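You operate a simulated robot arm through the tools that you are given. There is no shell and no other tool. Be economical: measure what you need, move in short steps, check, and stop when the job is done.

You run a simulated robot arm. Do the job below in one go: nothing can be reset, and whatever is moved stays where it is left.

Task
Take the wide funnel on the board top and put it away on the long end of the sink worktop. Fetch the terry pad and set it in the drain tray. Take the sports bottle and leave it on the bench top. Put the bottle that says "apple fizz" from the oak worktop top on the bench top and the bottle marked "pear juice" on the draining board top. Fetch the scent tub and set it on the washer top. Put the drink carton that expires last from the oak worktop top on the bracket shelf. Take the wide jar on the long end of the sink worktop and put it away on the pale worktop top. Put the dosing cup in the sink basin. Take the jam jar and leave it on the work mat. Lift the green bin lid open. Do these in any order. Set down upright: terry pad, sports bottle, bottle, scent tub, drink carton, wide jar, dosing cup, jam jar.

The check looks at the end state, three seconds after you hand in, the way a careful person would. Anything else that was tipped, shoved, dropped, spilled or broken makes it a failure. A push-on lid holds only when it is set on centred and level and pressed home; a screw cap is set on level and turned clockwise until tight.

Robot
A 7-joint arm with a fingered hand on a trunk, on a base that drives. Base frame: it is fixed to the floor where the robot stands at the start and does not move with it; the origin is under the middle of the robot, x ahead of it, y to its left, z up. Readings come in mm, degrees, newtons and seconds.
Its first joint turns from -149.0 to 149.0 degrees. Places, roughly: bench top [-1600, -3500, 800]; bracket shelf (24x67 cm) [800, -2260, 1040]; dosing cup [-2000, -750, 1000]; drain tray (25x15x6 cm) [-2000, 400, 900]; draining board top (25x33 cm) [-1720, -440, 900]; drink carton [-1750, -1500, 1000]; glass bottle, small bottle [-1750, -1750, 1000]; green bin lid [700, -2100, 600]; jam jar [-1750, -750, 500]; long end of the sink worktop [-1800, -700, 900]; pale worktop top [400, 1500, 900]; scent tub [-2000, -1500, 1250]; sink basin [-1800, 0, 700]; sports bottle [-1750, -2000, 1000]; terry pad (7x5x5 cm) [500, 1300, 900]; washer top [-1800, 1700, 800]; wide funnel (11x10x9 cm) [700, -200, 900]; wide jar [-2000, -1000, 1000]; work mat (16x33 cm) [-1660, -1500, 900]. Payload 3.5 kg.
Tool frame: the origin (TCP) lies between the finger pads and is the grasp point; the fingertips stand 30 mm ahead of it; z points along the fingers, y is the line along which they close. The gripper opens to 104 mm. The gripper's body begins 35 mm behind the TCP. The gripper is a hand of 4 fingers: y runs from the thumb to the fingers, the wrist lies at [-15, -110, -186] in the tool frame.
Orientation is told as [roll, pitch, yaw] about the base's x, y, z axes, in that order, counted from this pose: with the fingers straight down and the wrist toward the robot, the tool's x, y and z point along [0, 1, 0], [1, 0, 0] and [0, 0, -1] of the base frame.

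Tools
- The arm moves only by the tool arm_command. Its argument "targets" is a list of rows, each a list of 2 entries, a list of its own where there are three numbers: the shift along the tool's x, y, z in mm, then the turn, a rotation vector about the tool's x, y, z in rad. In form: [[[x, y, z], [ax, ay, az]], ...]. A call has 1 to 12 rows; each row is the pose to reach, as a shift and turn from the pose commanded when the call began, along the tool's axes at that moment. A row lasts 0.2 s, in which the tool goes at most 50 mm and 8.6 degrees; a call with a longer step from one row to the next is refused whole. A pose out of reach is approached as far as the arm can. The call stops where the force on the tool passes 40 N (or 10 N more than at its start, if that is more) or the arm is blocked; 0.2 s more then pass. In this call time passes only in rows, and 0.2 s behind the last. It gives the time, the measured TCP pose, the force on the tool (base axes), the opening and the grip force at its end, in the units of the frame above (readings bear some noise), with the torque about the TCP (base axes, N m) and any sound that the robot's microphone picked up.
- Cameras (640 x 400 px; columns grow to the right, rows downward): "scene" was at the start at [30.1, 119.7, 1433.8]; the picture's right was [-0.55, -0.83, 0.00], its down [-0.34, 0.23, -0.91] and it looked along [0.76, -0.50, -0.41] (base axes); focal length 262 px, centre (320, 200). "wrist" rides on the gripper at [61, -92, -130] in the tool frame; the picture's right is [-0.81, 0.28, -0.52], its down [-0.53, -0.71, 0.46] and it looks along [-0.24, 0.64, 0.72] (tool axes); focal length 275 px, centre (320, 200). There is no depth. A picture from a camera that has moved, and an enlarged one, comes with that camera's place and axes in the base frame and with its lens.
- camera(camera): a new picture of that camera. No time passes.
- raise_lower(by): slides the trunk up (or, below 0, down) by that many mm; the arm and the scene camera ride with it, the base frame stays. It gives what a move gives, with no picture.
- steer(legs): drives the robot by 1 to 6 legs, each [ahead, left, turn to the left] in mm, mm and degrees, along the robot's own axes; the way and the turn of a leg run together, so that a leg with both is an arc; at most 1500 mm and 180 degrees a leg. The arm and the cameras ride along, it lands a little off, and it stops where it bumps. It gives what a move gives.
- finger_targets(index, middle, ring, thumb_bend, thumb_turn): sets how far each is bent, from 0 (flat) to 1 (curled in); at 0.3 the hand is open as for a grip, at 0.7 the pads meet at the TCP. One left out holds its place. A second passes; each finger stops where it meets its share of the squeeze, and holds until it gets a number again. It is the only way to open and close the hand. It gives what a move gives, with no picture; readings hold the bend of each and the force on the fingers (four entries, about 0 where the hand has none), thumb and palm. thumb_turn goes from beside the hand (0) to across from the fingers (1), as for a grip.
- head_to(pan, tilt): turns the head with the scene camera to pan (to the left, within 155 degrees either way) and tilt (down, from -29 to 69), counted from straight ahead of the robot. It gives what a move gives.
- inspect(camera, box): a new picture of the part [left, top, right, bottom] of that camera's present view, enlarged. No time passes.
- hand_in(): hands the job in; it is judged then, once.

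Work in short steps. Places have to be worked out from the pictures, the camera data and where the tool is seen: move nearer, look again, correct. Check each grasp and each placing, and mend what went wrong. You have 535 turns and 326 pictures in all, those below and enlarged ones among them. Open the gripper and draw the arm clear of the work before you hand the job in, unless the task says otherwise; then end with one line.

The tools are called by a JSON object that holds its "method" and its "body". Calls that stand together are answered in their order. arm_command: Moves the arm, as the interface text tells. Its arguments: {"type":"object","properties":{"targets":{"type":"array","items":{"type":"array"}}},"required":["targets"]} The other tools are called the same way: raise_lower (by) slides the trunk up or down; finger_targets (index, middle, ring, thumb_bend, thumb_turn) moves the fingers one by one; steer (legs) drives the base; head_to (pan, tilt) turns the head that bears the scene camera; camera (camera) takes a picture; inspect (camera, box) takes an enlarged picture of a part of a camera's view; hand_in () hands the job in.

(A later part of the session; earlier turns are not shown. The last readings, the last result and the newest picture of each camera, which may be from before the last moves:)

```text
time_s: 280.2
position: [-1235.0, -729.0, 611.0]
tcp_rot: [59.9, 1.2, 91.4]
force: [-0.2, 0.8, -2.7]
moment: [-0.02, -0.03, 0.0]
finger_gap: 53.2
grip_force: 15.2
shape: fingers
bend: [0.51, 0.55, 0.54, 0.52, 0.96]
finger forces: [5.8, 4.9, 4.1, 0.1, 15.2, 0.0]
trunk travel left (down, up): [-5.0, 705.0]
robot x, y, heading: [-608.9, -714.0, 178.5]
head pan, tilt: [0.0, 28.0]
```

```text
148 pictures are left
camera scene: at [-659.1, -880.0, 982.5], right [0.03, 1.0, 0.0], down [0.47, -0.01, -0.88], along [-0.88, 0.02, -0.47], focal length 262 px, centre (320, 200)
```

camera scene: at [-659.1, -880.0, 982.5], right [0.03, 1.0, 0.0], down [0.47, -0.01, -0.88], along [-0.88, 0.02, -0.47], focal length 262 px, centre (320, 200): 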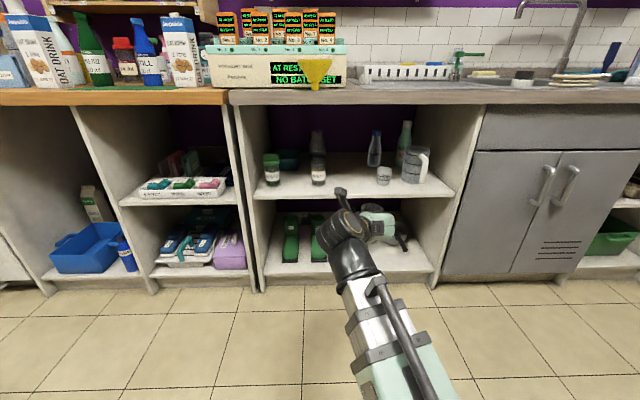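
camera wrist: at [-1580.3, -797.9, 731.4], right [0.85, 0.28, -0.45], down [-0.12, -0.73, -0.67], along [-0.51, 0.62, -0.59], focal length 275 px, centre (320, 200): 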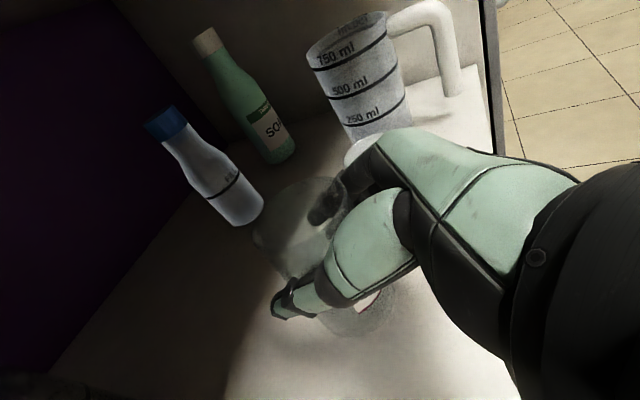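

Jam jar out. I raise the trunk, strafe left to y≈-1525 and approach the green work mat (x −1743…−1574, y −1671…−1340).

{"method": "raise_lower", "body": {"by": 400}}

{"method": "raise_lower", "body": {"by": 180}}

{"method": "steer", "body": {"legs": [[0, 815, 1.5]]}}

{"method": "steer", "body": {"legs": [[230, 0, 0]]}}

{"method": "camera", "body": {"camera": "scene"}}

{"method": "camera", "body": {"camera": "wrist"}}

```text
time_s: 284.0
position: [-1236.5, -730.3, 1011.4]
tcp_rot: [59.9, 1.3, 91.4]
force: [0.3, -0.5, -1.9]
moment: [-0.02, -0.03, -0.01]
finger_gap: 53.0
grip_force: 15.6
shape: fingers
bend: [0.51, 0.55, 0.54, 0.52, 0.96]
finger forces: [5.9, 4.9, 4.2, 0.0, 15.1, 0.1]
trunk travel left (down, up): [-405.0, 305.0]
robot x, y, heading: [-605.1, -715.9, 178.5]
head pan, tilt: [0.0, 28.0]
```

```text
time_s: 286.0
position: [-1236.5, -729.6, 1192.0]
tcp_rot: [59.9, 1.3, 91.3]
force: [-0.3, 0.4, -1.9]
moment: [0.02, -0.02, 0.0]
finger_gap: 52.9
grip_force: 14.9
shape: fingers
bend: [0.51, 0.55, 0.54, 0.52, 0.96]
finger forces: [5.9, 4.8, 4.1, 0.0, 15.2, 0.0]
trunk travel left (down, up): [-585.0, 125.0]
robot x, y, heading: [-611.6, -710.4, 178.9]
head pan, tilt: [0.0, 28.0]
```

```text
time_s: 290.3
position: [-1249.0, -1551.6, 1190.2]
tcp_rot: [59.8, 1.3, 92.6]
force: [0.3, 0.1, -2.3]
moment: [0.01, -0.02, 0.03]
finger_gap: 53.1
grip_force: 15.0
shape: fingers
bend: [0.51, 0.55, 0.54, 0.52, 0.96]
finger forces: [5.9, 5.0, 4.1, 0.1, 15.1, 0.1]
trunk travel left (down, up): [-585.0, 125.0]
robot x, y, heading: [-617.6, -1517.5, 179.7]
head pan, tilt: [0.0, 28.0]
```

```text
time_s: 292.0
position: [-1474.9, -1542.7, 1191.4]
tcp_rot: [59.8, 1.3, 92.2]
force: [-0.4, -0.7, -1.9]
moment: [0.04, -0.06, 0.02]
finger_gap: 53.0
grip_force: 14.9
shape: fingers
bend: [0.51, 0.55, 0.54, 0.52, 0.96]
finger forces: [5.9, 5.0, 4.0, 0.0, 15.2, 0.0]
trunk travel left (down, up): [-585.0, 125.0]
robot x, y, heading: [-844.9, -1517.5, 178.8]
head pan, tilt: [0.0, 28.0]
```

```text
147 pictures are left
camera scene: at [-896.1, -1687.8, 1562.4], right [0.01, 1.0, 0.0], down [0.47, -0.01, -0.88], along [-0.88, 0.01, -0.47], focal length 262 px, centre (320, 200)
```

scene: 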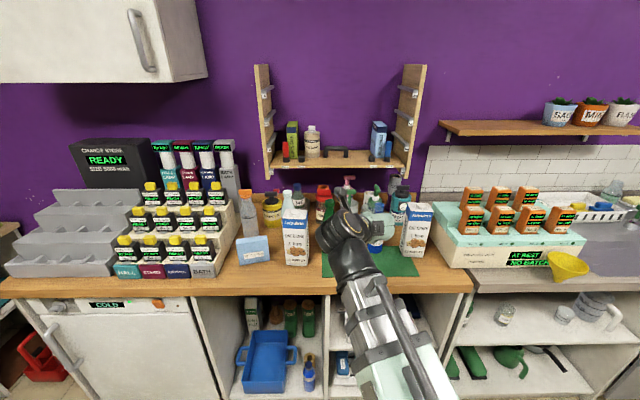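

```text
146 pictures are left
camera wrist: at [-1389.4, -1629.3, 1311.2], right [0.84, 0.3, -0.45], down [-0.1, -0.73, -0.67], along [-0.53, 0.61, -0.59], focal length 275 px, centre (320, 200)
```

wrist: 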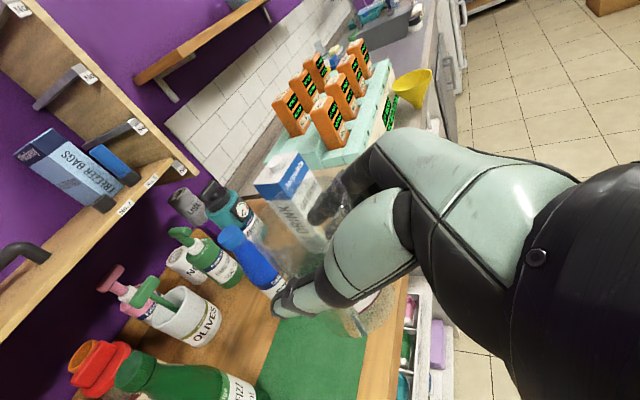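

I drive 138 mm further, shift slightly left, and lower over the mat's front centre.

{"method": "steer", "body": {"legs": [[138, 0, 0]]}}

{"method": "arm_command", "body": {"targets": [[[-20, -12, 12], [0, 0, 0]], [[-60, -14, 35], [0, 0, 0]], [[-100, -14, 58], [0, 0, 0]], [[-140, -14, 81], [0, 0, 0]]]}}

{"method": "camera", "body": {"camera": "wrist"}}

{"method": "inspect", "body": {"camera": "scene", "box": [250, 170, 450, 310]}}

```text
time_s: 293.3
position: [-1612.5, -1543.5, 1190.4]
tcp_rot: [59.9, 1.4, 92.2]
force: [0.1, 0.5, -2.1]
moment: [0.01, -0.04, -0.03]
finger_gap: 53.1
grip_force: 15.3
shape: fingers
bend: [0.51, 0.55, 0.54, 0.52, 0.96]
finger forces: [5.9, 4.9, 4.0, 0.1, 15.2, 0.1]
trunk travel left (down, up): [-585.0, 125.0]
robot x, y, heading: [-983.6, -1517.1, 179.4]
head pan, tilt: [0.0, 28.0]
```

```text
time_s: 294.3
position: [-1611.4, -1556.8, 1030.9]
tcp_rot: [59.9, 1.3, 92.1]
force: [-0.2, 0.4, -2.9]
moment: [0.01, -0.05, -0.02]
finger_gap: 53.2
grip_force: 14.9
shape: fingers
bend: [0.51, 0.55, 0.54, 0.52, 0.96]
finger forces: [5.9, 5.0, 4.1, 0.0, 15.2, 0.0]
trunk travel left (down, up): [-585.0, 125.0]
robot x, y, heading: [-981.2, -1514.2, 179.3]
head pan, tilt: [0.0, 28.0]
```

```text
145 pictures are left
camera wrist: at [-1525.3, -1643.4, 1151.6], right [0.84, 0.3, -0.45], down [-0.1, -0.73, -0.67], along [-0.53, 0.61, -0.59], focal length 275 px, centre (320, 200)
```

wrist: 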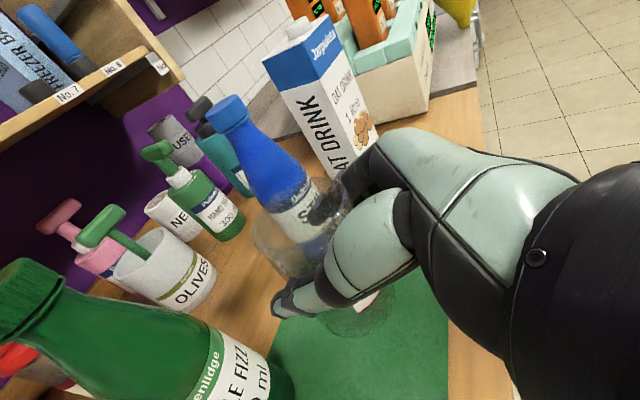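

```text
2.86 times, centred on (350, 240) of scene
camera zoom: at [-1032.6, -1686.0, 1562.5], right [0.01, 1.0, 0.0], down [0.47, -0.01, -0.88], along [-0.88, 0.01, -0.47], focal length 747 px, centre (234, 86)
```

zoom: 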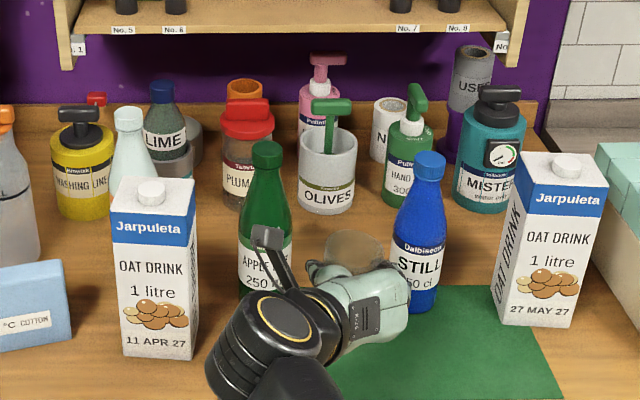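

Clear of both bottles. I lower toward the mat.

{"method": "arm_command", "body": {"targets": [[[-17, 0, 10], [0, 0, 0]], [[-35, 0, 20], [0, 0, 0]]]}}

{"method": "arm_command", "body": {"targets": [[[-5, 0, 3], [0, 0, 0]]]}}

{"method": "arm_command", "body": {"targets": [[[-5, 0, 3], [0, 0, 0]]]}}

{"method": "arm_command", "body": {"targets": [[[-4, 0, 2], [0, 0, 0]]]}}

{"method": "camera", "body": {"camera": "wrist"}}

```text
time_s: 294.9
position: [-1611.1, -1559.3, 990.0]
tcp_rot: [60.0, 1.4, 92.2]
force: [0.2, 0.8, -2.1]
moment: [-0.01, -0.02, -0.03]
finger_gap: 53.0
grip_force: 14.9
shape: fingers
bend: [0.51, 0.55, 0.54, 0.52, 0.96]
finger forces: [6.0, 5.0, 4.1, 0.0, 15.0, 0.0]
trunk travel left (down, up): [-585.0, 125.0]
robot x, y, heading: [-986.1, -1514.3, 179.1]
head pan, tilt: [0.0, 28.0]
```

```text
time_s: 295.3
position: [-1608.7, -1560.4, 982.0]
tcp_rot: [59.9, 1.3, 92.1]
force: [0.7, -0.9, -2.2]
moment: [0.02, -0.07, 0.01]
finger_gap: 53.0
grip_force: 14.9
shape: fingers
bend: [0.51, 0.55, 0.54, 0.52, 0.96]
finger forces: [5.9, 5.0, 4.1, 0.0, 15.2, 0.0]
trunk travel left (down, up): [-585.0, 125.0]
robot x, y, heading: [-979.4, -1516.4, 179.5]
head pan, tilt: [0.0, 28.0]
```

```text
time_s: 295.7
position: [-1608.7, -1560.5, 978.4]
tcp_rot: [59.9, 1.4, 92.1]
force: [0.2, -0.1, -2.2]
moment: [0.0, -0.03, -0.01]
finger_gap: 53.1
grip_force: 14.9
shape: fingers
bend: [0.51, 0.55, 0.54, 0.52, 0.96]
finger forces: [5.9, 5.1, 4.0, 0.0, 15.1, 0.0]
trunk travel left (down, up): [-585.0, 125.0]
robot x, y, heading: [-983.2, -1520.7, 179.2]
head pan, tilt: [0.0, 28.0]
```

```text
time_s: 296.1
position: [-1610.3, -1561.2, 973.0]
tcp_rot: [59.9, 1.3, 92.0]
force: [1.0, -1.0, -2.1]
moment: [0.01, 0.01, 0.0]
finger_gap: 53.2
grip_force: 14.8
shape: fingers
bend: [0.51, 0.55, 0.54, 0.52, 0.96]
finger forces: [5.8, 4.9, 4.1, 0.0, 15.1, 0.1]
trunk travel left (down, up): [-585.0, 125.0]
robot x, y, heading: [-980.9, -1518.3, 179.3]
head pan, tilt: [0.0, 28.0]
```

```text
143 pictures are left
camera wrist: at [-1524.1, -1646.7, 1093.8], right [0.84, 0.3, -0.45], down [-0.1, -0.73, -0.67], along [-0.53, 0.61, -0.59], focal length 275 px, centre (320, 200)
```

wrist: 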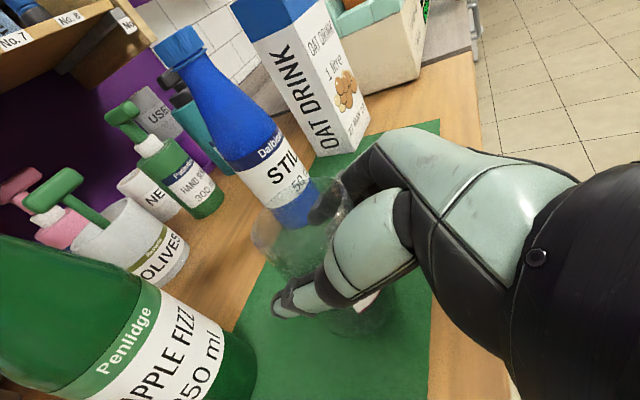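

I shift 12 mm deeper onto the mat and continue down to contact.

{"method": "arm_command", "body": {"targets": [[[6, 0, 10], [0, 0, 0]], [[2, 0, 13], [0, 0, 0]]]}}

{"method": "arm_command", "body": {"targets": [[[-4, 0, 2], [0, 0, 0]]]}}

{"method": "arm_command", "body": {"targets": [[[-4, 0, 2], [0, 0, 0]]]}}

{"method": "arm_command", "body": {"targets": [[[-4, 0, 2], [0, 0, 0]]]}}

```text
time_s: 296.7
position: [-1622.1, -1560.7, 969.7]
tcp_rot: [59.9, 1.4, 92.2]
force: [-0.5, -0.8, -2.3]
moment: [-0.01, -0.03, 0.02]
finger_gap: 53.0
grip_force: 14.7
shape: fingers
bend: [0.51, 0.55, 0.54, 0.52, 0.96]
finger forces: [5.8, 5.0, 4.2, 0.1, 15.0, 0.0]
trunk travel left (down, up): [-585.0, 125.0]
robot x, y, heading: [-982.1, -1513.8, 179.2]
head pan, tilt: [0.0, 28.0]
```

```text
time_s: 297.1
position: [-1621.4, -1560.7, 965.1]
tcp_rot: [59.9, 1.3, 92.2]
force: [-0.3, 0.0, 0.0]
moment: [0.04, 0.02, 0.01]
finger_gap: 53.3
grip_force: 15.1
shape: fingers
bend: [0.51, 0.55, 0.54, 0.52, 0.96]
finger forces: [5.6, 5.2, 4.1, 0.0, 15.4, 0.0]
trunk travel left (down, up): [-585.0, 125.0]
robot x, y, heading: [-982.8, -1516.5, 179.2]
head pan, tilt: [0.0, 28.0]
```

```text
time_s: 297.5
position: [-1621.9, -1561.2, 962.2]
tcp_rot: [60.0, 1.2, 92.2]
force: [0.7, 0.0, 16.8]
moment: [0.48, 0.15, 0.0]
finger_gap: 53.3
grip_force: 16.1
shape: fingers
bend: [0.52, 0.55, 0.54, 0.52, 0.95]
finger forces: [4.6, 5.1, 5.8, 0.1, 16.8, 0.0]
trunk travel left (down, up): [-585.0, 125.0]
robot x, y, heading: [-986.9, -1518.6, 179.1]
head pan, tilt: [0.0, 28.0]
```

```text
time_s: 297.9
position: [-1622.2, -1562.0, 957.3]
tcp_rot: [60.2, 1.3, 92.2]
force: [2.5, -4.4, 27.9]
moment: [0.44, 0.27, 0.1]
finger_gap: 53.9
grip_force: 17.4
shape: fingers
bend: [0.53, 0.55, 0.54, 0.52, 0.93]
finger forces: [3.7, 5.9, 6.3, 0.0, 19.1, 0.0]
trunk travel left (down, up): [-585.0, 125.0]
robot x, y, heading: [-980.4, -1517.5, 179.2]
head pan, tilt: [0.0, 28.0]
```

Contact. I relieve 4 mm, open, and withdraw backward along the tool axis.

{"method": "arm_command", "body": {"targets": [[[3.5, 0, -2], [0, 0, 0]]]}}

{"method": "finger_targets", "body": {"index": 0.47, "middle": 0.48, "ring": 0.48, "thumb_bend": 0.47}}

{"method": "finger_targets", "body": {"index": 0.38, "middle": 0.38, "ring": 0.38, "thumb_bend": 0.38}}

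{"method": "steer", "body": {"legs": [[-130, 0, 0]]}}

{"method": "camera", "body": {"camera": "scene"}}

{"method": "camera", "body": {"camera": "wrist"}}

```text
time_s: 298.3
position: [-1620.8, -1560.8, 958.1]
tcp_rot: [59.9, 1.4, 92.1]
force: [2.0, -3.4, 17.8]
moment: [0.27, 0.14, 0.04]
finger_gap: 53.9
grip_force: 16.1
shape: fingers
bend: [0.53, 0.55, 0.54, 0.52, 0.93]
finger forces: [4.0, 5.6, 5.1, 0.0, 17.5, 0.0]
trunk travel left (down, up): [-585.0, 125.0]
robot x, y, heading: [-982.4, -1517.8, 179.2]
head pan, tilt: [0.0, 28.0]
```

```text
time_s: 299.3
position: [-1623.2, -1559.8, 957.9]
tcp_rot: [59.9, 1.4, 92.2]
force: [0.7, -0.1, 0.6]
moment: [0.02, -0.03, 0.0]
finger_gap: 60.9
grip_force: 0.5
shape: fingers
bend: [0.47, 0.48, 0.48, 0.46, 0.98]
finger forces: [0.3, 0.0, 0.0, 0.1, 0.4, 0.1]
trunk travel left (down, up): [-585.0, 125.0]
robot x, y, heading: [-983.3, -1516.8, 179.2]
head pan, tilt: [0.0, 28.0]
```

```text
time_s: 300.3
position: [-1622.6, -1561.2, 959.1]
tcp_rot: [59.9, 1.4, 92.1]
force: [0.2, 0.6, 0.4]
moment: [-0.01, 0.03, 0.0]
finger_gap: 82.6
grip_force: 0.0
shape: fingers
bend: [0.38, 0.38, 0.38, 0.38, 0.98]
finger forces: [0.1, 0.1, 0.0, 0.1, 0.1, 0.0]
trunk travel left (down, up): [-585.0, 125.0]
robot x, y, heading: [-980.6, -1517.6, 179.3]
head pan, tilt: [0.0, 28.0]
```

```text
time_s: 301.6
position: [-1496.9, -1562.2, 959.0]
tcp_rot: [59.9, 1.3, 92.2]
force: [-0.1, 0.7, -0.3]
moment: [0.04, -0.01, 0.0]
finger_gap: 82.7
grip_force: 0.0
shape: fingers
bend: [0.38, 0.38, 0.38, 0.38, 0.98]
finger forces: [0.1, 0.0, 0.0, 0.0, 0.0, 0.1]
trunk travel left (down, up): [-585.0, 125.0]
robot x, y, heading: [-856.2, -1518.1, 179.5]
head pan, tilt: [0.0, 28.0]
```

```text
142 pictures are left
camera scene: at [-905.0, -1687.6, 1562.5], right [0.01, 1.0, 0.0], down [0.47, -0.01, -0.88], along [-0.88, 0.01, -0.47], focal length 262 px, centre (320, 200)
```

scene: 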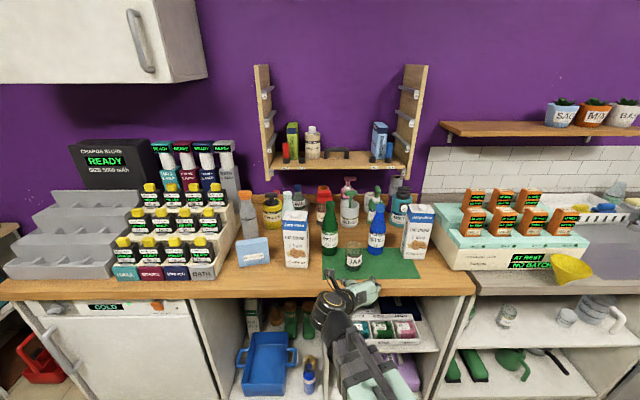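

```text
141 pictures are left
camera wrist: at [-1410.2, -1648.9, 1079.5], right [0.84, 0.3, -0.45], down [-0.1, -0.73, -0.67], along [-0.53, 0.61, -0.59], focal length 275 px, centre (320, 200)
```

wrist: 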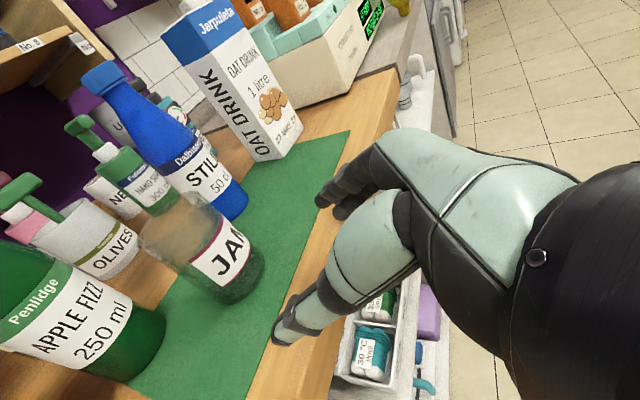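

Jam jar stands on the mat. Next APPLE FIZZ at ≈(-1714,-1642), top z≈1125. I'll grip it sideways at the shoulder (z≈1062), above the jam jar's top. I align y/z first.

{"method": "arm_command", "body": {"targets": [[[30, -27, -17], [0, 0, 0]], [[60, -54, -34], [0, 0, 0]], [[90, -81, -52], [0, 0, 0]]]}}

{"method": "steer", "body": {"legs": [[110, 0, 0]]}}

{"method": "camera", "body": {"camera": "wrist"}}

{"method": "inspect", "body": {"camera": "scene", "box": [250, 170, 450, 310]}}

```text
time_s: 302.4
position: [-1491.5, -1641.5, 1064.3]
tcp_rot: [59.9, 1.4, 92.2]
force: [0.4, -0.2, -0.3]
moment: [0.02, -0.01, 0.02]
finger_gap: 82.9
grip_force: 0.1
shape: fingers
bend: [0.38, 0.38, 0.38, 0.38, 0.98]
finger forces: [0.0, 0.0, 0.0, 0.0, 0.1, 0.0]
trunk travel left (down, up): [-585.0, 125.0]
robot x, y, heading: [-855.8, -1520.1, 179.3]
head pan, tilt: [0.0, 28.0]
```

```text
time_s: 303.6
position: [-1603.4, -1641.9, 1064.8]
tcp_rot: [59.8, 1.4, 92.4]
force: [0.7, 0.0, -0.1]
moment: [0.02, 0.0, -0.02]
finger_gap: 82.8
grip_force: 0.0
shape: fingers
bend: [0.38, 0.38, 0.38, 0.38, 0.98]
finger forces: [0.0, 0.0, 0.1, 0.0, 0.1, 0.0]
trunk travel left (down, up): [-585.0, 125.0]
robot x, y, heading: [-967.1, -1519.4, 179.6]
head pan, tilt: [0.0, 28.0]
```

```text
140 pictures are left
camera wrist: at [-1518.6, -1727.5, 1184.4], right [0.84, 0.3, -0.45], down [-0.1, -0.73, -0.67], along [-0.53, 0.61, -0.59], focal length 275 px, centre (320, 200)
```

wrist: 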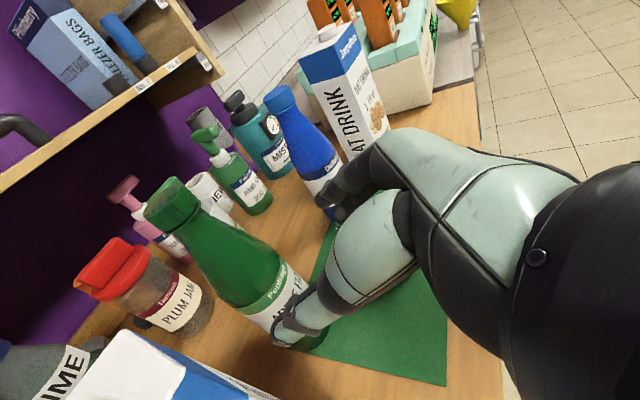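

```text
2.86 times, centred on (350, 240) of scene
camera zoom: at [-1017.9, -1686.6, 1562.4], right [0.01, 1.0, 0.0], down [0.47, 0.0, -0.88], along [-0.88, 0.01, -0.47], focal length 747 px, centre (234, 86)
```

zoom: 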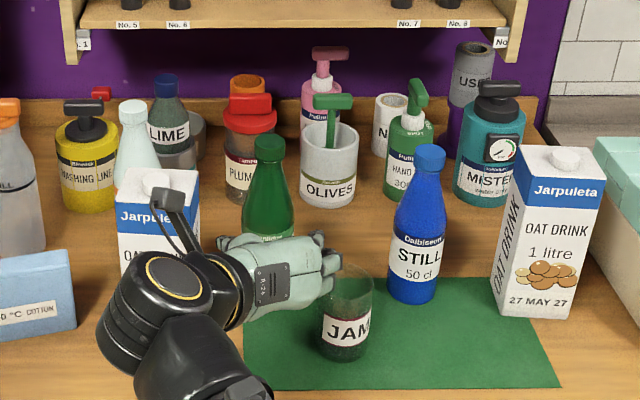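

Bottle axis ≈(-1710,-1645). I shift y −4 and advance in two steps.

{"method": "arm_command", "body": {"targets": [[[0, -4, 0], [0, 0, 0]]]}}

{"method": "steer", "body": {"legs": [[65, 0, 0]]}}

{"method": "camera", "body": {"camera": "wrist"}}

{"method": "inspect", "body": {"camera": "scene", "box": [250, 170, 450, 310]}}

```text
time_s: 304.0
position: [-1603.8, -1645.6, 1065.4]
tcp_rot: [59.9, 1.4, 92.4]
force: [0.7, 0.3, 0.1]
moment: [-0.03, 0.02, 0.01]
finger_gap: 82.8
grip_force: 0.1
shape: fingers
bend: [0.38, 0.38, 0.38, 0.38, 0.98]
finger forces: [0.0, 0.0, 0.0, 0.0, 0.0, 0.0]
trunk travel left (down, up): [-585.0, 125.0]
robot x, y, heading: [-970.8, -1521.2, 179.5]
head pan, tilt: [0.0, 28.0]
```

```text
time_s: 305.0
position: [-1670.0, -1646.4, 1065.4]
tcp_rot: [59.8, 1.4, 92.4]
force: [0.5, -0.2, -0.2]
moment: [-0.02, -0.01, -0.03]
finger_gap: 82.6
grip_force: 0.2
shape: fingers
bend: [0.38, 0.38, 0.38, 0.38, 0.98]
finger forces: [0.0, 0.1, 0.1, 0.0, 0.0, 0.0]
trunk travel left (down, up): [-585.0, 125.0]
robot x, y, heading: [-1036.0, -1521.7, 179.4]
head pan, tilt: [0.0, 28.0]
```

```text
138 pictures are left
camera wrist: at [-1584.3, -1730.9, 1185.2], right [0.84, 0.3, -0.45], down [-0.1, -0.73, -0.67], along [-0.53, 0.61, -0.59], focal length 275 px, centre (320, 200)
```

wrist: 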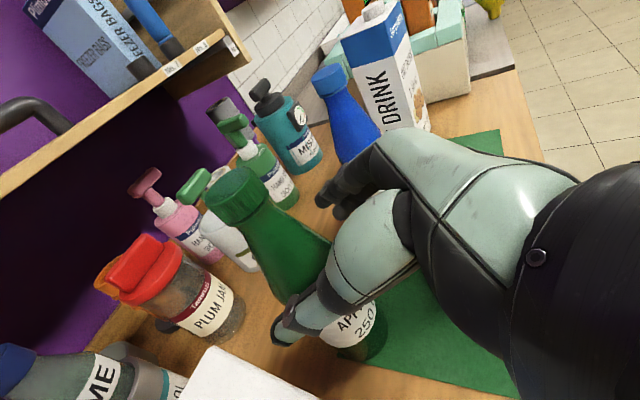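

```text
2.86 times, centred on (350, 240) of scene
camera zoom: at [-1083.9, -1686.1, 1562.4], right [0.01, 1.0, 0.0], down [0.47, 0.0, -0.88], along [-0.88, 0.01, -0.47], focal length 747 px, centre (234, 86)
```

zoom: 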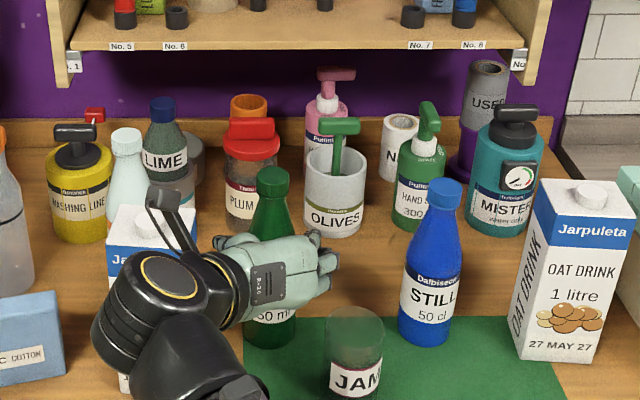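

Good. The last 40 mm with the arm, then close.

{"method": "arm_command", "body": {"targets": [[[10, 0, 17], [0, 0, 0]], [[20, 0, 35], [0, 0, 0]]]}}

{"method": "camera", "body": {"camera": "wrist"}}

{"method": "finger_targets", "body": {"index": 0.5, "middle": 0.5, "ring": 0.48, "thumb_bend": 0.5}}

```text
time_s: 305.6
position: [-1709.2, -1646.8, 1062.9]
tcp_rot: [59.9, 1.4, 92.4]
force: [1.2, 0.0, -0.1]
moment: [0.01, 0.03, 0.0]
finger_gap: 82.6
grip_force: 0.0
shape: fingers
bend: [0.38, 0.38, 0.38, 0.38, 0.98]
finger forces: [0.0, 0.1, 0.0, 0.0, 0.0, 0.0]
trunk travel left (down, up): [-585.0, 125.0]
robot x, y, heading: [-1033.9, -1518.3, 179.6]
head pan, tilt: [0.0, 28.0]
```

```text
136 pictures are left
camera wrist: at [-1622.9, -1732.8, 1183.4], right [0.84, 0.3, -0.45], down [-0.1, -0.73, -0.67], along [-0.53, 0.61, -0.59], focal length 275 px, centre (320, 200)
```

wrist: 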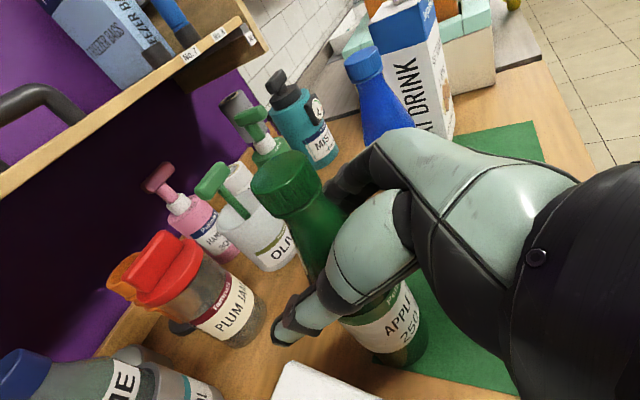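

```text
time_s: 306.6
position: [-1709.6, -1647.6, 1064.0]
tcp_rot: [59.9, 1.5, 92.5]
force: [0.4, 0.0, -0.7]
moment: [0.06, 0.03, -0.04]
finger_gap: 52.6
grip_force: 0.2
shape: fingers
bend: [0.5, 0.5, 0.47, 0.5, 0.98]
finger forces: [0.0, 0.0, 0.3, 0.0, 0.0, 0.1]
trunk travel left (down, up): [-585.0, 125.0]
robot x, y, heading: [-1031.4, -1518.4, 179.4]
head pan, tilt: [0.0, 28.0]
```

{"method": "finger_targets", "body": {"index": 0.64, "middle": 0.64, "ring": 0.6, "thumb_bend": 0.62}}

{"method": "camera", "body": {"camera": "wrist"}}

```text
time_s: 307.6
position: [-1707.9, -1648.6, 1062.7]
tcp_rot: [59.9, 1.4, 92.4]
force: [-0.3, -0.5, -0.1]
moment: [0.04, -0.01, -0.02]
finger_gap: 34.6
grip_force: 11.3
shape: fingers
bend: [0.61, 0.58, 0.54, 0.55, 0.95]
finger forces: [1.9, 4.6, 4.2, 0.1, 11.8, 0.0]
trunk travel left (down, up): [-585.0, 125.0]
robot x, y, heading: [-1036.2, -1519.9, 179.4]
head pan, tilt: [0.0, 28.0]
```

```text
135 pictures are left
camera wrist: at [-1622.6, -1732.6, 1183.4], right [0.84, 0.3, -0.45], down [-0.1, -0.73, -0.67], along [-0.53, 0.61, -0.59], focal length 275 px, centre (320, 200)
```

wrist: 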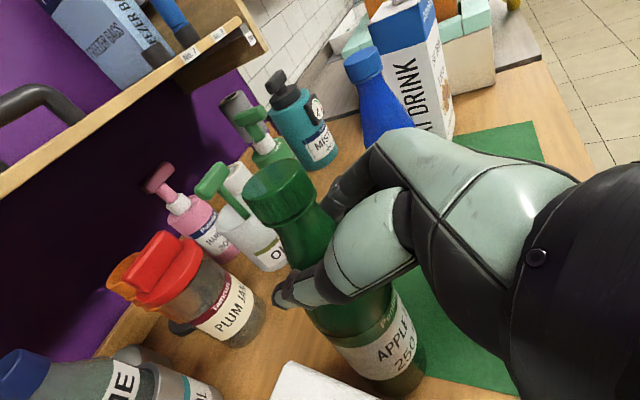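

Conforming grip; I tighten a bit, lift 120 mm, and back out.

{"method": "finger_targets", "body": {"index": 0.7, "middle": 0.7, "ring": 0.66, "thumb_bend": 0.68}}

{"method": "arm_command", "body": {"targets": [[[17, 0, -10], [0, 0, 0]], [[52, 0, -30], [0, 0, 0]], [[87, 0, -50], [0, 0, 0]], [[104, 0, -60], [0, 0, 0]]]}}

{"method": "inspect", "body": {"camera": "scene", "box": [250, 130, 450, 290]}}

```text
time_s: 308.6
position: [-1708.1, -1646.4, 1062.9]
tcp_rot: [59.9, 1.4, 92.4]
force: [0.2, 0.5, -0.5]
moment: [0.06, -0.01, 0.01]
finger_gap: 32.4
grip_force: 18.8
shape: fingers
bend: [0.64, 0.61, 0.58, 0.56, 0.94]
finger forces: [4.6, 6.9, 5.2, 0.1, 20.2, 0.0]
trunk travel left (down, up): [-585.0, 125.0]
robot x, y, heading: [-1032.4, -1517.1, 179.4]
head pan, tilt: [0.0, 28.0]
```

```text
time_s: 309.6
position: [-1711.2, -1644.5, 1186.1]
tcp_rot: [60.0, 1.3, 92.4]
force: [0.1, 0.1, -3.1]
moment: [0.03, -0.02, -0.02]
finger_gap: 32.2
grip_force: 17.8
shape: fingers
bend: [0.64, 0.62, 0.58, 0.57, 0.94]
finger forces: [4.4, 6.6, 5.1, 0.0, 19.7, 0.1]
trunk travel left (down, up): [-585.0, 125.0]
robot x, y, heading: [-1034.3, -1517.4, 179.5]
head pan, tilt: [0.0, 28.0]
```

```text
2.50 times, centred on (350, 210) of scene
camera zoom: at [-1083.0, -1686.1, 1562.4], right [0.01, 1.0, 0.0], down [0.47, 0.0, -0.88], along [-0.88, 0.01, -0.47], focal length 654 px, centre (245, 175)
```

zoom: 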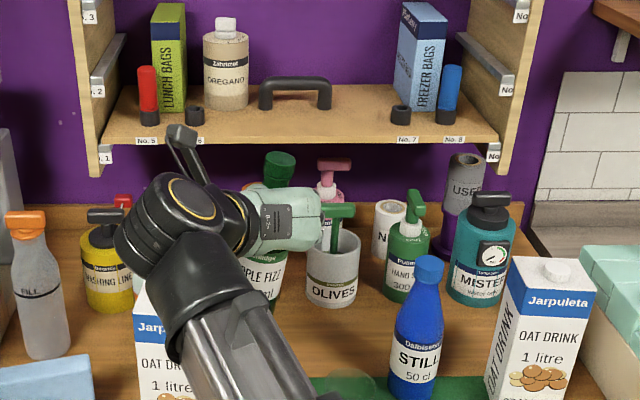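

Bottle lifted. I back out, turn left to face −y, and drive toward the bench, then look.

{"method": "steer", "body": {"legs": [[-400, 0, 0], [0, 0, 90], [800, 0, 0]]}}

{"method": "head_to", "body": {"pan": -25, "tilt": 25}}

{"method": "camera", "body": {"camera": "scene"}}

```text
time_s: 319.8
position: [-533.3, -3013.8, 1185.0]
tcp_rot: [59.9, 1.4, -178.4]
force: [-0.3, -0.9, -2.7]
moment: [-0.02, 0.05, 0.01]
finger_gap: 31.8
grip_force: 16.4
shape: fingers
bend: [0.64, 0.62, 0.59, 0.57, 0.94]
finger forces: [4.1, 6.6, 4.7, 0.1, 18.7, 0.0]
trunk travel left (down, up): [-585.0, 125.0]
robot x, y, heading: [-652.2, -2333.2, -91.3]
head pan, tilt: [0.0, 28.0]
```

```text
time_s: 320.7
position: [-533.8, -3014.2, 1185.6]
tcp_rot: [59.9, 1.4, -178.4]
force: [-0.1, -0.5, -3.0]
moment: [0.02, 0.05, 0.04]
finger_gap: 31.7
grip_force: 17.1
shape: fingers
bend: [0.64, 0.62, 0.59, 0.57, 0.94]
finger forces: [4.1, 6.6, 4.8, 0.0, 18.8, 0.1]
trunk travel left (down, up): [-585.0, 125.0]
robot x, y, heading: [-654.7, -2334.4, -91.2]
head pan, tilt: [-25.0, 25.0]
```

```text
133 pictures are left
camera scene: at [-523.3, -2374.1, 1567.3], right [-0.9, 0.44, 0.0], down [0.19, 0.38, -0.91], along [-0.4, -0.81, -0.42], focal length 262 px, centre (320, 200)
```

scene: 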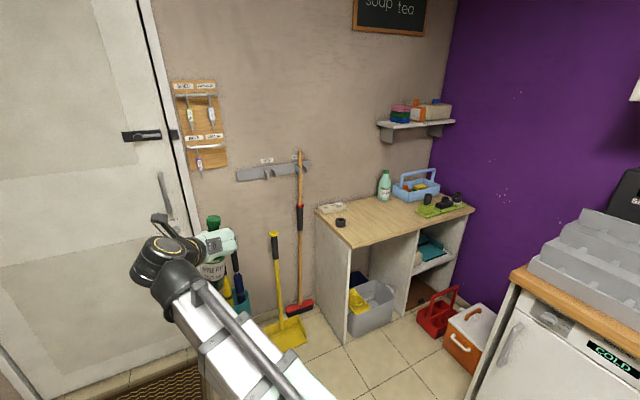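

Bench: left edge x≈-1110, front y≈-3245, top z≈850; the free spot I choose is ≈(-1300,-3360). The counter end blocks x<-1490, so I station the robot at ≈(-1135,-2660).

{"method": "steer", "body": {"legs": [[0, -480, 1.3], [280, 0, 0]]}}

{"method": "arm_command", "body": {"targets": [[[0, 45, 0], [0, 0, 0]], [[0, 90, 0], [0, 0, 0]], [[0, 135, 0], [0, 0, 0]], [[0, 180, 0], [0, 0, 0]], [[0, 225, 0], [0, 0, 0]], [[0, 270, 0], [0, 0, 0]]]}}

{"method": "head_to", "body": {"pan": 0, "tilt": 35}}

{"method": "camera", "body": {"camera": "scene"}}

{"method": "camera", "body": {"camera": "wrist"}}

```text
time_s: 325.1
position: [-1008.8, -3290.0, 1184.9]
tcp_rot: [59.8, 1.4, -177.5]
force: [-0.1, -0.3, -3.6]
moment: [0.05, 0.1, -0.01]
finger_gap: 31.4
grip_force: 16.5
shape: fingers
bend: [0.64, 0.62, 0.59, 0.57, 0.94]
finger forces: [4.1, 6.6, 4.8, 0.1, 18.7, 0.0]
trunk travel left (down, up): [-585.0, 125.0]
robot x, y, heading: [-1138.2, -2609.3, -90.2]
head pan, tilt: [-25.0, 25.0]
```

```text
time_s: 326.5
position: [-1280.6, -3298.8, 1181.9]
tcp_rot: [59.8, 1.4, -177.6]
force: [0.5, -0.5, -1.8]
moment: [0.02, 0.02, 0.02]
finger_gap: 31.3
grip_force: 16.8
shape: fingers
bend: [0.64, 0.62, 0.59, 0.57, 0.94]
finger forces: [3.9, 6.5, 4.7, 0.0, 18.3, 0.0]
trunk travel left (down, up): [-585.0, 125.0]
robot x, y, heading: [-1140.5, -2607.9, -90.3]
head pan, tilt: [-25.0, 25.0]
```

```text
time_s: 327.4
position: [-1281.3, -3299.1, 1181.0]
tcp_rot: [59.9, 1.4, -177.6]
force: [-0.2, 0.4, -2.0]
moment: [0.02, 0.04, -0.02]
finger_gap: 31.4
grip_force: 16.9
shape: fingers
bend: [0.64, 0.62, 0.59, 0.57, 0.94]
finger forces: [4.0, 6.3, 4.6, 0.0, 18.1, 0.0]
trunk travel left (down, up): [-585.0, 125.0]
robot x, y, heading: [-1137.2, -2611.4, -90.6]
head pan, tilt: [0.0, 35.0]
```

```text
132 pictures are left
camera scene: at [-969.7, -2655.6, 1551.5], right [-1.0, 0.01, 0.0], down [0.01, 0.57, -0.82], along [-0.01, -0.82, -0.57], focal length 262 px, centre (320, 200)
```

scene: 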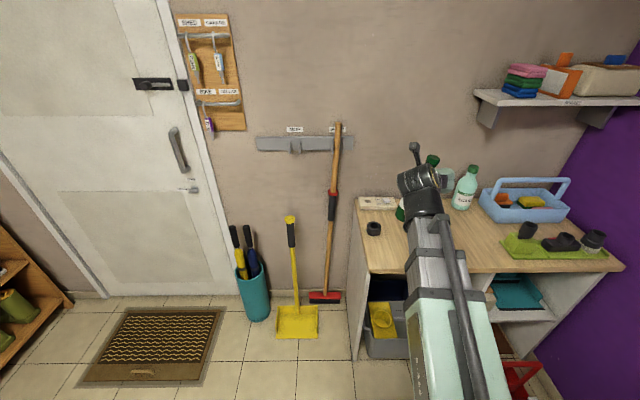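

```text
131 pictures are left
camera wrist: at [-1195.0, -3212.9, 1301.4], right [-0.3, 0.84, -0.45], down [0.73, -0.1, -0.67], along [-0.61, -0.53, -0.59], focal length 275 px, centre (320, 200)
```

wrist: 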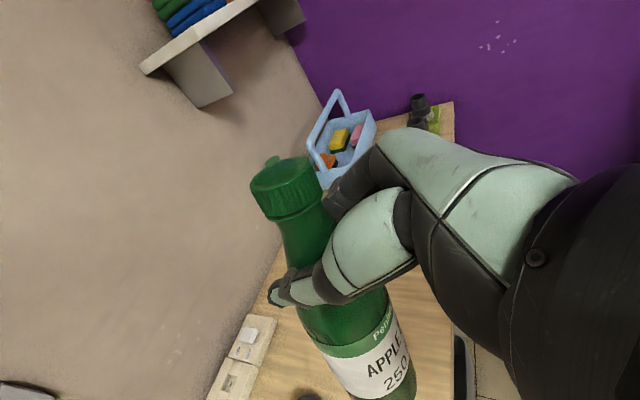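

Space is free around (-1320,-3360). I move there and lower most of the way.

{"method": "arm_command", "body": {"targets": [[[16, 18, 28], [0, 0, 0]], [[32, 35, 56], [0, 0, 0]], [[-5, 35, 77], [0, 0, 0]], [[-43, 35, 99], [0, 0, 0]], [[-75, 35, 117], [0, 0, 0]]]}}

{"method": "camera", "body": {"camera": "wrist"}}

{"method": "camera", "body": {"camera": "scene"}}

```text
time_s: 328.6
position: [-1308.6, -3365.7, 1057.6]
tcp_rot: [59.9, 1.5, -177.6]
force: [0.4, 0.1, -2.7]
moment: [0.02, 0.09, 0.0]
finger_gap: 31.1
grip_force: 16.8
shape: fingers
bend: [0.64, 0.62, 0.59, 0.57, 0.94]
finger forces: [4.1, 6.4, 4.7, 0.1, 17.8, 0.1]
trunk travel left (down, up): [-585.0, 125.0]
robot x, y, heading: [-1135.0, -2613.7, -90.5]
head pan, tilt: [0.0, 35.0]
```

```text
130 pictures are left
camera wrist: at [-1223.3, -3278.9, 1177.8], right [-0.3, 0.84, -0.45], down [0.73, -0.1, -0.67], along [-0.61, -0.53, -0.59], focal length 275 px, centre (320, 200)
```

wrist: 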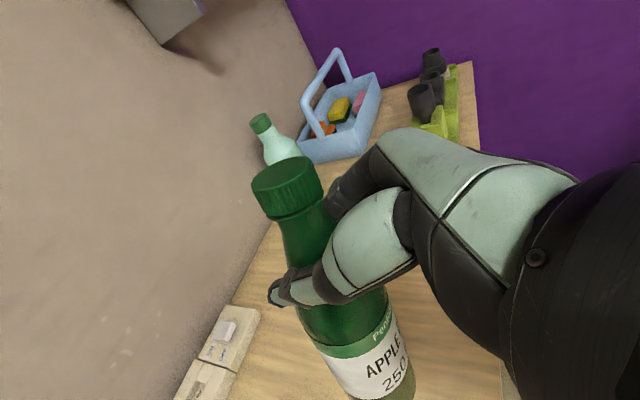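

```text
129 pictures are left
camera scene: at [-969.6, -2655.8, 1551.6], right [-1.0, 0.01, 0.0], down [0.0, 0.57, -0.82], along [-0.01, -0.82, -0.57], focal length 262 px, centre (320, 200)
```

scene: 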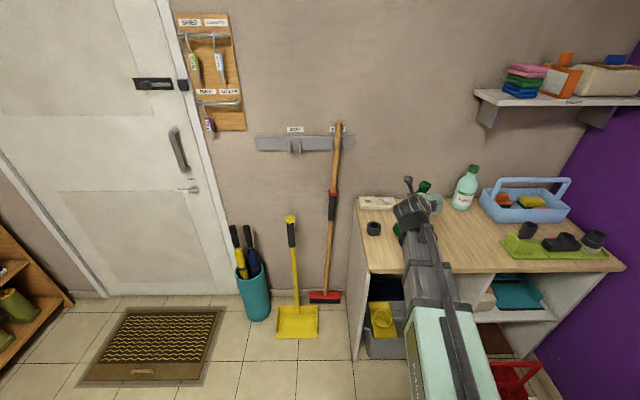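

Lowering in small steps to contact.

{"method": "arm_command", "body": {"targets": [[[-9, 0, 5], [0, 0, 0]], [[-17, 0, 10], [0, 0, 0]]]}}

{"method": "arm_command", "body": {"targets": [[[-7, 0, 4], [0, 0, 0]]]}}

{"method": "arm_command", "body": {"targets": [[[-5, 0, 3], [0, 0, 0]]]}}

{"method": "arm_command", "body": {"targets": [[[-5, 0, 3], [0, 0, 0]]]}}

{"method": "arm_command", "body": {"targets": [[[-5, 0, 3], [0, 0, 0]]]}}

```text
time_s: 329.2
position: [-1309.1, -3364.1, 1037.0]
tcp_rot: [59.9, 1.5, -177.6]
force: [-1.0, -0.5, -2.0]
moment: [0.0, 0.04, 0.01]
finger_gap: 31.2
grip_force: 16.7
shape: fingers
bend: [0.64, 0.62, 0.59, 0.57, 0.94]
finger forces: [4.0, 6.4, 4.7, 0.1, 17.9, 0.1]
trunk travel left (down, up): [-585.0, 125.0]
robot x, y, heading: [-1136.3, -2606.9, -90.2]
head pan, tilt: [0.0, 35.0]
```

```text
time_s: 329.6
position: [-1308.5, -3366.9, 1028.0]
tcp_rot: [59.9, 1.3, -177.6]
force: [0.7, 0.6, -2.7]
moment: [0.02, 0.04, -0.01]
finger_gap: 31.3
grip_force: 16.3
shape: fingers
bend: [0.64, 0.62, 0.59, 0.57, 0.94]
finger forces: [4.0, 6.3, 4.6, 0.0, 18.0, 0.0]
trunk travel left (down, up): [-585.0, 125.0]
robot x, y, heading: [-1139.8, -2610.8, -90.5]
head pan, tilt: [0.0, 35.0]
```

```text
time_s: 330.0
position: [-1307.3, -3366.6, 1022.3]
tcp_rot: [59.9, 1.5, -177.6]
force: [0.8, -0.3, -2.7]
moment: [0.01, 0.06, -0.02]
finger_gap: 31.2
grip_force: 15.8
shape: fingers
bend: [0.64, 0.62, 0.59, 0.57, 0.94]
finger forces: [4.1, 6.3, 4.6, 0.1, 17.9, 0.1]
trunk travel left (down, up): [-585.0, 125.0]
robot x, y, heading: [-1141.1, -2610.1, -90.6]
head pan, tilt: [0.0, 35.0]
```

```text
time_s: 330.4
position: [-1308.0, -3365.4, 1014.8]
tcp_rot: [59.9, 1.4, -177.7]
force: [0.6, -0.2, -2.5]
moment: [0.03, 0.05, 0.01]
finger_gap: 31.0
grip_force: 16.7
shape: fingers
bend: [0.64, 0.62, 0.59, 0.57, 0.94]
finger forces: [4.1, 6.2, 4.7, 0.1, 17.8, 0.0]
trunk travel left (down, up): [-585.0, 125.0]
robot x, y, heading: [-1133.8, -2612.5, -90.5]
head pan, tilt: [0.0, 35.0]
```

```text
time_s: 330.8
position: [-1306.9, -3365.6, 1008.4]
tcp_rot: [59.9, 1.5, -177.7]
force: [-0.4, 0.7, -3.1]
moment: [0.02, 0.09, -0.02]
finger_gap: 31.2
grip_force: 16.1
shape: fingers
bend: [0.64, 0.62, 0.59, 0.57, 0.94]
finger forces: [4.1, 6.3, 4.6, 0.0, 17.8, 0.1]
trunk travel left (down, up): [-585.0, 125.0]
robot x, y, heading: [-1137.2, -2609.5, -90.5]
head pan, tilt: [0.0, 35.0]
```

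Still free; continue.

{"method": "arm_command", "body": {"targets": [[[-5, 0, 3], [0, 0, 0]]]}}

{"method": "arm_command", "body": {"targets": [[[-5, 0, 3], [0, 0, 0]]]}}

{"method": "arm_command", "body": {"targets": [[[-5, 0, 3], [0, 0, 0]]]}}

{"method": "camera", "body": {"camera": "wrist"}}

```text
time_s: 331.2
position: [-1307.0, -3366.8, 1003.7]
tcp_rot: [59.9, 1.3, -177.6]
force: [0.2, 0.8, -2.9]
moment: [0.02, 0.05, 0.0]
finger_gap: 31.0
grip_force: 15.7
shape: fingers
bend: [0.64, 0.62, 0.59, 0.57, 0.94]
finger forces: [4.1, 6.3, 4.5, 0.0, 17.8, 0.1]
trunk travel left (down, up): [-585.0, 125.0]
robot x, y, heading: [-1138.6, -2614.2, -90.4]
head pan, tilt: [0.0, 35.0]
```

```text
time_s: 331.6
position: [-1307.1, -3367.8, 998.2]
tcp_rot: [59.8, 1.3, -177.6]
force: [1.0, 0.1, -2.4]
moment: [-0.01, 0.07, -0.01]
finger_gap: 30.8
grip_force: 16.4
shape: fingers
bend: [0.64, 0.62, 0.59, 0.57, 0.94]
finger forces: [4.1, 6.3, 4.6, 0.0, 17.8, 0.0]
trunk travel left (down, up): [-585.0, 125.0]
robot x, y, heading: [-1135.8, -2609.3, -90.4]
head pan, tilt: [0.0, 35.0]
```

```text
time_s: 332.0
position: [-1306.2, -3366.5, 990.1]
tcp_rot: [59.8, 1.4, -177.6]
force: [-0.7, -0.4, -2.6]
moment: [0.03, 0.03, -0.01]
finger_gap: 31.1
grip_force: 16.4
shape: fingers
bend: [0.64, 0.62, 0.59, 0.57, 0.94]
finger forces: [4.0, 6.2, 4.6, 0.0, 17.8, 0.0]
trunk travel left (down, up): [-585.0, 125.0]
robot x, y, heading: [-1138.6, -2613.9, -90.5]
head pan, tilt: [0.0, 35.0]
```

```text
128 pictures are left
camera wrist: at [-1221.4, -3281.1, 1112.1], right [-0.3, 0.84, -0.45], down [0.73, -0.1, -0.67], along [-0.61, -0.53, -0.59], focal length 275 px, centre (320, 200)
```

wrist: 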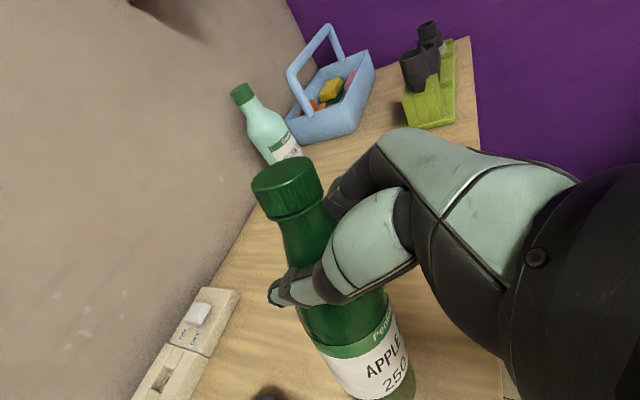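

Bench is probably at z≈800; continue.

{"method": "arm_command", "body": {"targets": [[[-6, 0, 3.5], [0, 0, 0]]]}}

{"method": "arm_command", "body": {"targets": [[[-5, 0, 3], [0, 0, 0]]]}}

{"method": "arm_command", "body": {"targets": [[[-5, 0, 3], [0, 0, 0]]]}}

{"method": "arm_command", "body": {"targets": [[[-4, 0, 2.5], [0, 0, 0]]]}}

{"method": "arm_command", "body": {"targets": [[[-4, 0, 2.5], [0, 0, 0]]]}}

```text
time_s: 332.4
position: [-1307.6, -3367.2, 985.0]
tcp_rot: [59.8, 1.5, -177.6]
force: [-0.1, 0.0, -2.4]
moment: [0.01, 0.06, 0.0]
finger_gap: 30.9
grip_force: 16.4
shape: fingers
bend: [0.64, 0.62, 0.59, 0.57, 0.94]
finger forces: [4.1, 6.2, 4.6, 0.0, 17.8, 0.1]
trunk travel left (down, up): [-585.0, 125.0]
robot x, y, heading: [-1137.9, -2612.4, -90.2]
head pan, tilt: [0.0, 35.0]
```

```text
time_s: 332.8
position: [-1307.0, -3366.4, 979.3]
tcp_rot: [59.8, 1.4, -177.6]
force: [-0.4, -0.2, -2.6]
moment: [-0.02, 0.05, 0.0]
finger_gap: 31.0
grip_force: 16.5
shape: fingers
bend: [0.64, 0.62, 0.59, 0.57, 0.94]
finger forces: [4.1, 6.2, 4.6, 0.1, 17.9, 0.1]
trunk travel left (down, up): [-585.0, 125.0]
robot x, y, heading: [-1138.4, -2611.7, -90.6]
head pan, tilt: [0.0, 35.0]
```

```text
time_s: 333.2
position: [-1307.2, -3367.1, 973.4]
tcp_rot: [59.9, 1.5, -177.6]
force: [0.3, -1.2, -2.4]
moment: [0.03, 0.02, 0.0]
finger_gap: 31.1
grip_force: 16.6
shape: fingers
bend: [0.64, 0.62, 0.59, 0.57, 0.94]
finger forces: [4.2, 6.3, 4.6, 0.0, 17.8, 0.0]
trunk travel left (down, up): [-585.0, 125.0]
robot x, y, heading: [-1138.7, -2612.8, -90.4]
head pan, tilt: [0.0, 35.0]
```

```text
time_s: 333.6
position: [-1306.2, -3367.5, 968.2]
tcp_rot: [59.9, 1.3, -177.6]
force: [-0.3, 0.6, -2.4]
moment: [0.0, 0.05, 0.02]
finger_gap: 31.1
grip_force: 16.0
shape: fingers
bend: [0.64, 0.62, 0.59, 0.57, 0.94]
finger forces: [4.2, 6.3, 4.5, 0.0, 17.7, 0.0]
trunk travel left (down, up): [-585.0, 125.0]
robot x, y, heading: [-1136.3, -2611.0, -90.3]
head pan, tilt: [0.0, 35.0]
```

```text
time_s: 334.0
position: [-1306.3, -3366.3, 964.7]
tcp_rot: [59.9, 1.3, -177.7]
force: [-0.8, -0.1, -1.4]
moment: [0.03, 0.02, 0.0]
finger_gap: 31.2
grip_force: 17.0
shape: fingers
bend: [0.64, 0.62, 0.59, 0.57, 0.94]
finger forces: [4.1, 6.4, 4.7, 0.0, 18.2, 0.0]
trunk travel left (down, up): [-585.0, 125.0]
robot x, y, heading: [-1136.1, -2607.1, -90.6]
head pan, tilt: [0.0, 35.0]
```

Contact is beginning (force rising). One more small step, then release.

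{"method": "arm_command", "body": {"targets": [[[-3, 0, 2], [0, 0, 0]]]}}

{"method": "finger_targets", "body": {"index": 0.55, "middle": 0.53, "ring": 0.5, "thumb_bend": 0.5}}

{"method": "finger_targets", "body": {"index": 0.36, "middle": 0.36, "ring": 0.36, "thumb_bend": 0.36}}

{"method": "camera", "body": {"camera": "wrist"}}

```text
time_s: 334.4
position: [-1307.0, -3367.2, 962.5]
tcp_rot: [60.1, 1.4, -177.6]
force: [-1.4, 0.4, 13.1]
moment: [-0.18, 0.12, -0.01]
finger_gap: 31.0
grip_force: 19.2
shape: fingers
bend: [0.64, 0.62, 0.59, 0.58, 0.93]
finger forces: [5.5, 7.3, 5.4, 0.1, 20.1, 0.0]
trunk travel left (down, up): [-585.0, 125.0]
robot x, y, heading: [-1140.8, -2612.3, -90.5]
head pan, tilt: [0.0, 35.0]
```

```text
time_s: 335.4
position: [-1307.0, -3366.7, 960.8]
tcp_rot: [59.9, 1.4, -177.7]
force: [0.7, -0.7, -0.6]
moment: [-0.01, -0.01, 0.0]
finger_gap: 45.4
grip_force: 0.0
shape: fingers
bend: [0.55, 0.53, 0.5, 0.5, 0.97]
finger forces: [0.0, 0.0, 0.0, 0.0, 0.0, 0.1]
trunk travel left (down, up): [-585.0, 125.0]
robot x, y, heading: [-1140.3, -2613.3, -90.3]
head pan, tilt: [0.0, 35.0]
```

```text
time_s: 336.4
position: [-1307.6, -3367.3, 960.8]
tcp_rot: [60.0, 1.5, -177.6]
force: [0.2, 0.0, 0.7]
moment: [-0.01, 0.02, 0.01]
finger_gap: 88.3
grip_force: 0.5
shape: fingers
bend: [0.36, 0.36, 0.36, 0.36, 0.97]
finger forces: [0.1, 0.0, 0.0, 0.0, 0.4, 0.1]
trunk travel left (down, up): [-585.0, 125.0]
robot x, y, heading: [-1136.8, -2607.1, -90.5]
head pan, tilt: [0.0, 35.0]
```

```text
127 pictures are left
camera wrist: at [-1221.2, -3281.1, 1081.0], right [-0.3, 0.84, -0.45], down [0.73, -0.1, -0.67], along [-0.61, -0.53, -0.59], focal length 275 px, centre (320, 200)
```

wrist: 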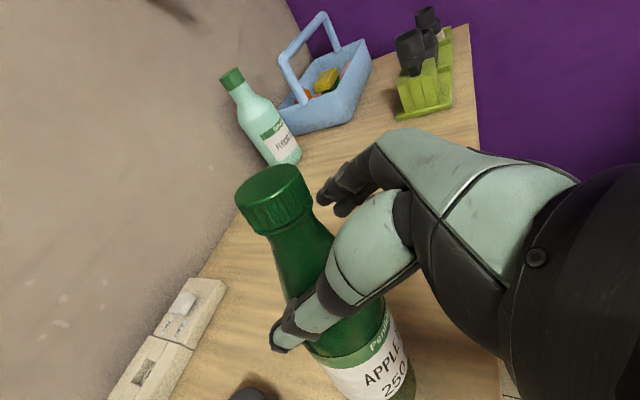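

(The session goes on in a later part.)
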